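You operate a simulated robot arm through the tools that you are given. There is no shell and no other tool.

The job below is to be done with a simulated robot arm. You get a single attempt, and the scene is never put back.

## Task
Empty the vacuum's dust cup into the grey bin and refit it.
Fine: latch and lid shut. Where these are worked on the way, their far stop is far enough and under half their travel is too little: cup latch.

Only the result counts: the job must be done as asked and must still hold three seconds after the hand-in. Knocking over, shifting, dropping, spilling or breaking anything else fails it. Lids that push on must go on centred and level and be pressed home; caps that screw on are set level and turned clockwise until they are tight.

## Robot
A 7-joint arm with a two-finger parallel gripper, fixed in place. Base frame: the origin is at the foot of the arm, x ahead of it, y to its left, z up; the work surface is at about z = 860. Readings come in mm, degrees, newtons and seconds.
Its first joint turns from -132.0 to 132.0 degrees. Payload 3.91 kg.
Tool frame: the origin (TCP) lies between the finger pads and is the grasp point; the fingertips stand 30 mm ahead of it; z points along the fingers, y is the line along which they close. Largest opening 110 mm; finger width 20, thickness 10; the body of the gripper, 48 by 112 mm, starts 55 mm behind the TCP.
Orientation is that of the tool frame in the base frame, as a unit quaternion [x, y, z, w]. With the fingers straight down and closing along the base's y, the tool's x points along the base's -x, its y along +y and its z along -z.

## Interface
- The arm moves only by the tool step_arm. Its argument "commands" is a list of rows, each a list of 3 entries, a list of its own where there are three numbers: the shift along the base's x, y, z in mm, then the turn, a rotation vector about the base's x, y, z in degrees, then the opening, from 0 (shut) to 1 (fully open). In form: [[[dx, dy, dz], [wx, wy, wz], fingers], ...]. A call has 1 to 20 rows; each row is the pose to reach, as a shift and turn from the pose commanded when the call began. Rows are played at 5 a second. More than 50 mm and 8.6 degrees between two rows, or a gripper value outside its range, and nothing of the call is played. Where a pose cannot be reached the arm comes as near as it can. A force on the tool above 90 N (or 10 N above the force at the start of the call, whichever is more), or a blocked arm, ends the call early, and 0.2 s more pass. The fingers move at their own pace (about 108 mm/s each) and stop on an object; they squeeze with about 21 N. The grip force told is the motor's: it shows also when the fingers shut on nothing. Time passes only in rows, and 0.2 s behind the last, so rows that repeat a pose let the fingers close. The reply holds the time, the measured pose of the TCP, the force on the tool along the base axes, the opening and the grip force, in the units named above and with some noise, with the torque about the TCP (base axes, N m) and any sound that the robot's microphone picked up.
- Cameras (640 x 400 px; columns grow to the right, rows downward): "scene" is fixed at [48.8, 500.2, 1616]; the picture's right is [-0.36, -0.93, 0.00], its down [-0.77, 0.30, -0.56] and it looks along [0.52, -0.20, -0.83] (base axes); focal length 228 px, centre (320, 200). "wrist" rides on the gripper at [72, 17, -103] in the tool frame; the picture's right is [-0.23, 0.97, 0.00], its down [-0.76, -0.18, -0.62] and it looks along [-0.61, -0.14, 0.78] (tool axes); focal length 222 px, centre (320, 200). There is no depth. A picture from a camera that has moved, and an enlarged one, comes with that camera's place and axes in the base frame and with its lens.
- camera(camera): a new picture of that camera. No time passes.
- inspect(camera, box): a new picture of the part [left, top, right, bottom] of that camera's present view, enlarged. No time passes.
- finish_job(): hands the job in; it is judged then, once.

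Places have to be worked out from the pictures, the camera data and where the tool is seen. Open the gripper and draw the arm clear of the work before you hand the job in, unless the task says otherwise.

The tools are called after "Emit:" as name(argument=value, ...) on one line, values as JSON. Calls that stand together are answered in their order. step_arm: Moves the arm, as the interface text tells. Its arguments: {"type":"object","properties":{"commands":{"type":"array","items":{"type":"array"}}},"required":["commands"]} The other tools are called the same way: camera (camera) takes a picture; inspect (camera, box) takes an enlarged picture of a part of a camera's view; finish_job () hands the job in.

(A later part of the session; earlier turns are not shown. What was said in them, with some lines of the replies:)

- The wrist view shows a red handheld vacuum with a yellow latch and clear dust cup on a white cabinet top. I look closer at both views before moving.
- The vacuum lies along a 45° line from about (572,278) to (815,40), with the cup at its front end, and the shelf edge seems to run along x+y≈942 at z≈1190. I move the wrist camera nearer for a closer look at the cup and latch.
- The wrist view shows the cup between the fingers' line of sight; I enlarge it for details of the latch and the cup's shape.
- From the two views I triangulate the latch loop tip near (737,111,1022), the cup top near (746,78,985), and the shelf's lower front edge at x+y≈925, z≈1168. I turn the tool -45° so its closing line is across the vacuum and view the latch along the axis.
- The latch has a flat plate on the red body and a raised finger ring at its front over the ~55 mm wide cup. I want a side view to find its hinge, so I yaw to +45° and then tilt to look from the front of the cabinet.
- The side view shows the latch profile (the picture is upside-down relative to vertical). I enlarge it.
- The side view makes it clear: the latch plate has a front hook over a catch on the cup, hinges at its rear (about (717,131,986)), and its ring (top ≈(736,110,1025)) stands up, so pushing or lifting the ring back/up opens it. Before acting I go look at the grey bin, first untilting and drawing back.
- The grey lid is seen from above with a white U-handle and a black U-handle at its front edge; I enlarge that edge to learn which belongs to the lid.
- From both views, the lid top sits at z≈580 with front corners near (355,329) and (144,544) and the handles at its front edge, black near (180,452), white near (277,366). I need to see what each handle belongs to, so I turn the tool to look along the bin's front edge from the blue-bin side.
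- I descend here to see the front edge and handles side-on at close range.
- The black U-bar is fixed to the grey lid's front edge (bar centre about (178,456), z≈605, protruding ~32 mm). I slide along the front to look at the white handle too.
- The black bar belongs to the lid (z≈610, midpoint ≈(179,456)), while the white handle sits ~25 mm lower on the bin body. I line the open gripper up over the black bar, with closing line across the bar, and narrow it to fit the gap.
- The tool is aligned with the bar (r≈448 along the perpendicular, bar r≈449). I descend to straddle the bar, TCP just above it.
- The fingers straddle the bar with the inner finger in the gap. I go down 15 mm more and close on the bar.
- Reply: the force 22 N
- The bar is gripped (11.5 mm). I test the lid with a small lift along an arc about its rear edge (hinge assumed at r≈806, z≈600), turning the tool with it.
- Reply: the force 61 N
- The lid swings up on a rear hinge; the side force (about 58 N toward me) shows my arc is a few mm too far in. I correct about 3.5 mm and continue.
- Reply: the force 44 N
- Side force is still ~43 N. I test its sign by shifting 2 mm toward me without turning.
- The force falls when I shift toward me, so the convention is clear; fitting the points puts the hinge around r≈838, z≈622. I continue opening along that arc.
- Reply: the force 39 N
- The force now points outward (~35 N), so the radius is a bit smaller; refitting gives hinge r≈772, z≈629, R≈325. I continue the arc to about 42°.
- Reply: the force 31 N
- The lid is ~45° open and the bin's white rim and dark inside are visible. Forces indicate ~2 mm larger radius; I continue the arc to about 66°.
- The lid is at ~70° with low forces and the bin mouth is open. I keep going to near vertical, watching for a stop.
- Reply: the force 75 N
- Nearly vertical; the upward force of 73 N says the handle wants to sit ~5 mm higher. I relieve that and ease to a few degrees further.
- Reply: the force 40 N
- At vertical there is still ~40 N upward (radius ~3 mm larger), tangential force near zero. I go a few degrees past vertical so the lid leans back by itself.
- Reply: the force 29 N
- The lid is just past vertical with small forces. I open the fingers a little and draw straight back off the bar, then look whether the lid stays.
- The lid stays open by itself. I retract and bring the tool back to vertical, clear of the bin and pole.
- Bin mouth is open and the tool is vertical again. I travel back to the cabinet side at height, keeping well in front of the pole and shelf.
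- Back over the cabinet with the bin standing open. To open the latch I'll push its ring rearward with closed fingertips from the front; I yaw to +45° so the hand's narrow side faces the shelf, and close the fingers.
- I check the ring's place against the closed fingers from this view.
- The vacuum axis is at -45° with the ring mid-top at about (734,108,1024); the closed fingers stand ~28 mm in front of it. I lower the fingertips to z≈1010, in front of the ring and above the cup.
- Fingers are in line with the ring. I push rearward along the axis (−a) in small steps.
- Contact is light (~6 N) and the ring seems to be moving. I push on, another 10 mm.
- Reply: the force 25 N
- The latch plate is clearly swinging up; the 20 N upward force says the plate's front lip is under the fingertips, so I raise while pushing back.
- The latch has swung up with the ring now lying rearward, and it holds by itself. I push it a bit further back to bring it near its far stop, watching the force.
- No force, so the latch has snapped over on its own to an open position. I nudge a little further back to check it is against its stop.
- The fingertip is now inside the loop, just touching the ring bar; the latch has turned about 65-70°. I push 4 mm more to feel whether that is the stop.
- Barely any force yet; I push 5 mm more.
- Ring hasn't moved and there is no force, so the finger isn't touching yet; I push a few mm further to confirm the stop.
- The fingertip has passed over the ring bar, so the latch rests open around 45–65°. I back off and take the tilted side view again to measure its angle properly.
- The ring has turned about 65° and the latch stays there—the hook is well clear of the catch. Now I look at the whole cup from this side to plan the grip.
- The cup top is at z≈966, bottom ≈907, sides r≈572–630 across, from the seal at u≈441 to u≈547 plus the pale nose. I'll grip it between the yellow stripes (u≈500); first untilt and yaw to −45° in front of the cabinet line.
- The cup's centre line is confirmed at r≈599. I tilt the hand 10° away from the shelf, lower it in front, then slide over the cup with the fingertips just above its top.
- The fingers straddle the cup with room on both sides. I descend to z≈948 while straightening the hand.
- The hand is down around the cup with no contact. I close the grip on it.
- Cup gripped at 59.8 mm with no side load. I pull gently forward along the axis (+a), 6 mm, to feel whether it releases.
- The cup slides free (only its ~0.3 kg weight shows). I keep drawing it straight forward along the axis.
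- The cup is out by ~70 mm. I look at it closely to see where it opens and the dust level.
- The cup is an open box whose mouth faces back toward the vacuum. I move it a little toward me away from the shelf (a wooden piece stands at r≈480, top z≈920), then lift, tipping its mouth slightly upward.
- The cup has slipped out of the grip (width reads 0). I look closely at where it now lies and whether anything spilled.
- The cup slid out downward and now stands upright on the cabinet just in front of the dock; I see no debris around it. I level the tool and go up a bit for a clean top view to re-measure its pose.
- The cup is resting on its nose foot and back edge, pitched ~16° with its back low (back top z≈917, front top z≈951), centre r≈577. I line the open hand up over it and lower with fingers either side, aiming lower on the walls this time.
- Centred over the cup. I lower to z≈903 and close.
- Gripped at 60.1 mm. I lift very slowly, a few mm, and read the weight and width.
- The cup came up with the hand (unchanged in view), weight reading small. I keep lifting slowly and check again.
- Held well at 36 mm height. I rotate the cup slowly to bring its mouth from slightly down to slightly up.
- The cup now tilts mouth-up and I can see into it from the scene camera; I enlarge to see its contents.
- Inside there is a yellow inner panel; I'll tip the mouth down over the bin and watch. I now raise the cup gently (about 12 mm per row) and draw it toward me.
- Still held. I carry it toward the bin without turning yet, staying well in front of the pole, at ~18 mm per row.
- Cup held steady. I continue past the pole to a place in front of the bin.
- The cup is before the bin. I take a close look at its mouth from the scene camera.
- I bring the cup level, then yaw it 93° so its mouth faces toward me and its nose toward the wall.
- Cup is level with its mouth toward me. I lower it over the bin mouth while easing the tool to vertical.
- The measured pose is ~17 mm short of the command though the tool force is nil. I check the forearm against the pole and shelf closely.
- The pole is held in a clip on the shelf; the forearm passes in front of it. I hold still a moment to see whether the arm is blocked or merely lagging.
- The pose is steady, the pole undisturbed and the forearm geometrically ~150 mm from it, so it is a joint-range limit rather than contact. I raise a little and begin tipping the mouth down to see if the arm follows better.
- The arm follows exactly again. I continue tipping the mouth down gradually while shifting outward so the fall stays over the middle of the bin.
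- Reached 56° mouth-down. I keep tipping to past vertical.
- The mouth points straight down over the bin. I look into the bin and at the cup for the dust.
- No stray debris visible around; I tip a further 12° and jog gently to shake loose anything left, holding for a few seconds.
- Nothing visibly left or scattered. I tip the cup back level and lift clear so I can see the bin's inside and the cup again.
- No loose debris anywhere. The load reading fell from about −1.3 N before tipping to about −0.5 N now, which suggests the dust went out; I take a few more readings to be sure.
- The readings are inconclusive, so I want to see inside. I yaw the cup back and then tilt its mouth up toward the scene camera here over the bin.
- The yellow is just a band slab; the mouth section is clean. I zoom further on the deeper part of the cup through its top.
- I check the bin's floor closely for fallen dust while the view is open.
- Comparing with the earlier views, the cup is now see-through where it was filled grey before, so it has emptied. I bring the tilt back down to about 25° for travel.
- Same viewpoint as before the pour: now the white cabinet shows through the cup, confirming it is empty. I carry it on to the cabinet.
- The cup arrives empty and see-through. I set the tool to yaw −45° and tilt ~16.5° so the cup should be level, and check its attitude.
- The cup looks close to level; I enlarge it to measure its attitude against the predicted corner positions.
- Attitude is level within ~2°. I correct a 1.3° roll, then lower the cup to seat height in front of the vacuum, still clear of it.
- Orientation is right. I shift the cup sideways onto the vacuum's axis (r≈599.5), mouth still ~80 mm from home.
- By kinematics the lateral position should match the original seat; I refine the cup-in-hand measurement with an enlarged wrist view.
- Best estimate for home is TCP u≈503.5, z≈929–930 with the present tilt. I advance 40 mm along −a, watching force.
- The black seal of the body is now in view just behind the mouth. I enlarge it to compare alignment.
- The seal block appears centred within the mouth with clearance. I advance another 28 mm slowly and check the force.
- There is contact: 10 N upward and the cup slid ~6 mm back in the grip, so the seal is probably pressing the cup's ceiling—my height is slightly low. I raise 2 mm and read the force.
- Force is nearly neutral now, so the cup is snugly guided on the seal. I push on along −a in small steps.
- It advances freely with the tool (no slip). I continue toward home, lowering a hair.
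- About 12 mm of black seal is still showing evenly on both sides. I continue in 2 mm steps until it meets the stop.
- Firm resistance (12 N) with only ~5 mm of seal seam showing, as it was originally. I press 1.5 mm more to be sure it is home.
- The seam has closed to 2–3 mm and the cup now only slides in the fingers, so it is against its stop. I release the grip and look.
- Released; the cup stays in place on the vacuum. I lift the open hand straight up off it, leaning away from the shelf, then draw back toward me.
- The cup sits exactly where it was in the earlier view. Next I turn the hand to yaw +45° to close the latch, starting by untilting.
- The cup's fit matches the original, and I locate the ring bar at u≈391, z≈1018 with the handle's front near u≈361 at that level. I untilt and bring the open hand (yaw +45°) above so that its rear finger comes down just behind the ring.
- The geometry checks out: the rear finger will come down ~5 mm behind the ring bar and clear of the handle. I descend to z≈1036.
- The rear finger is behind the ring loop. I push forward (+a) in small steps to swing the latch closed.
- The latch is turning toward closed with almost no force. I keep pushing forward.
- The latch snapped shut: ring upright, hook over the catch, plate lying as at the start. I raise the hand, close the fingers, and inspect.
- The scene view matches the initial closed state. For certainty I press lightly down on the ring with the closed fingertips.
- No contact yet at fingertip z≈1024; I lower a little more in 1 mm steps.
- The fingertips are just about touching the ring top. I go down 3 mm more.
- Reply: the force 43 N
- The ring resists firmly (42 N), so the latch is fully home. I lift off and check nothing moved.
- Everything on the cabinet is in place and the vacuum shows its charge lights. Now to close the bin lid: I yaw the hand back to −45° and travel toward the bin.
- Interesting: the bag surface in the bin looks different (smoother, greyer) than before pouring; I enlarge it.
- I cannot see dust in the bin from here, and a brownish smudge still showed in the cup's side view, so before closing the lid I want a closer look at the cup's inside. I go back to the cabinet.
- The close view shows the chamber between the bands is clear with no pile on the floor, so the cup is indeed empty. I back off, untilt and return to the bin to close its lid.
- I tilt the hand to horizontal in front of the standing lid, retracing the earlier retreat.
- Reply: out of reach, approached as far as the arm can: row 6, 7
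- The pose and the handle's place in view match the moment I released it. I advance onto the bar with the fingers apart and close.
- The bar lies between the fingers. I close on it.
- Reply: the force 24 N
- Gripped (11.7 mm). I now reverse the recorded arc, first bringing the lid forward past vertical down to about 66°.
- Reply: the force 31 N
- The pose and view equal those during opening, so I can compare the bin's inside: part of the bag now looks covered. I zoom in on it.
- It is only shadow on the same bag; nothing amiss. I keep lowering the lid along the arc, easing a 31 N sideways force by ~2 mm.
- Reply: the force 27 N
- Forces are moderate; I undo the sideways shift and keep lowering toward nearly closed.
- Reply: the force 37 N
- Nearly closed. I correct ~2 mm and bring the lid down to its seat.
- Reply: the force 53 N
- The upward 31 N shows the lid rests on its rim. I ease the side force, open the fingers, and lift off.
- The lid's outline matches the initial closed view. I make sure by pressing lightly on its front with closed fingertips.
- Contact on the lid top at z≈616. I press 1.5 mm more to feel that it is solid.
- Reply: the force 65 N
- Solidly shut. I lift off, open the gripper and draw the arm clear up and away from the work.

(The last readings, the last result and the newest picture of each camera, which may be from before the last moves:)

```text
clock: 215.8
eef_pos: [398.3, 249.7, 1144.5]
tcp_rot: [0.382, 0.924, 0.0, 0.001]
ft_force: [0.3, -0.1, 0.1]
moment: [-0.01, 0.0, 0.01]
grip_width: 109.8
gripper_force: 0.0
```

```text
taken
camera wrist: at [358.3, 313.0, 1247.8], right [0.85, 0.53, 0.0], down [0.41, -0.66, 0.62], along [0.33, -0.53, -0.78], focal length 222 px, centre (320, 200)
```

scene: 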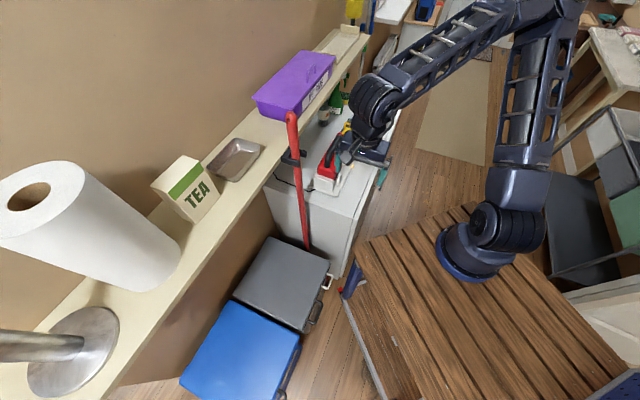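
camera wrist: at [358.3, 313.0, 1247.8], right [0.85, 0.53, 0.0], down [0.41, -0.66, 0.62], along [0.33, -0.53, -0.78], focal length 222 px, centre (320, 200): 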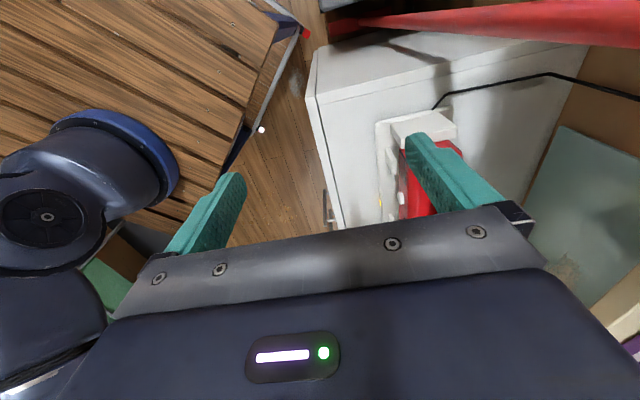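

Lid shut, bins and pole in place. I check the floor round the bin and the vacuum once more for spills before handing in.

Emit:
inspect(camera="scene", box=[220, 220, 350, 350])

Emit:
step_arm(commands=[[[0, -20, 30], [0, 0, 0], 1], [[0, -50, 60], [0, 0, 0], 1], [[0, -85, 90], [0, 0, 0], 1], [[0, -120, 110], [0, 0, 0], 1], [[20, -155, 130], [0, 0, 0], 1], [[40, -190, 140], [0, 0, 0], 1], [[60, -220, 140], [0, 0, 0], 1], [[60, -220, 140], [0, 0, 0], 1]])

Emit:
inspect(camera="scene", box=[300, 85, 410, 175])

```text
3.08 times, centred on (285, 285) of scene
camera zoom: at [48.8, 500.2, 1616.0], right [-0.36, -0.93, 0.0], down [-0.77, 0.3, -0.56], along [0.52, -0.2, -0.83], focal length 702 px, centre (428, -62)
```

zoom: 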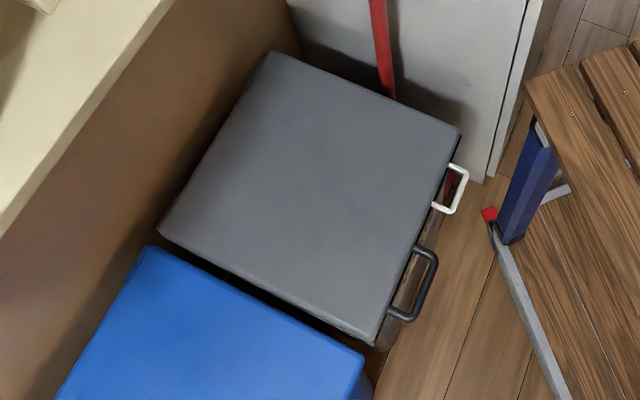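

```text
clock: 217.6
eef_pos: [464.4, 27.5, 1282.7]
tcp_rot: [0.383, 0.924, 0.0, 0.0]
ft_force: [-0.2, -0.1, -0.1]
moment: [0.01, -0.02, -0.02]
grip_width: 109.9
gripper_force: 0.0
```

```text
4.44 times, centred on (355, 130) of scene
camera zoom: at [48.8, 500.2, 1616.0], right [-0.36, -0.93, 0.0], down [-0.77, 0.3, -0.56], along [0.52, -0.2, -0.83], focal length 1015 px, centre (164, 511)
```

zoom: 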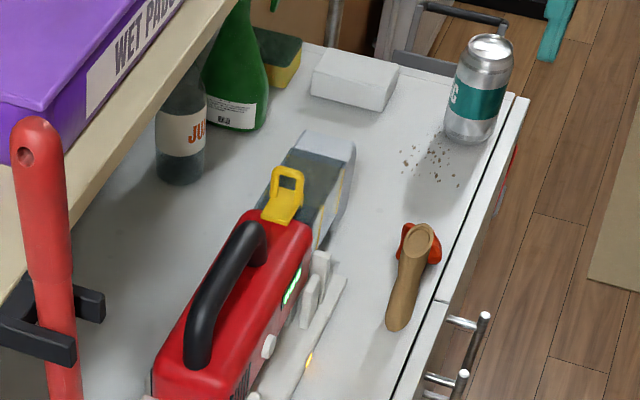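

Everything stands as at the start: the cup is empty, refitted and latched, the bin lid is shut, and the arm is clear with the gripper open. I hand the job in.

Emit:
finish_job()

```text
The job is handed in.
```

I emptied the dust cup over the grey bin, refitted it and handed the job in, but I never saw the dust itself land in the bin.

- **Emptying:** I held the cup mouth-down over the bin for about four seconds and jogged it gently. Afterwards it was see-through, and a close side view showed no pile inside. The load readings were slightly lighter but within noise, and I could not make out dust against the dark bag.
- **Drop:** The cup slipped out of the gripper once, just after I pulled it free. It fell about 20 to 45 mm onto the cabinet and landed upright. I saw no debris around it, so I picked it up again and carried on.
- **Refit:** The cup is pushed home, and its position matches the views from before I removed it. The latch snapped shut and held firm when I pressed on it.
- **Bin:** The lid is closed and solid when pressed. The final views show nothing else moved and no spill on the floor or cabinet. The specks by the can were there at the start.

The arm is clear of the work with the gripper open.
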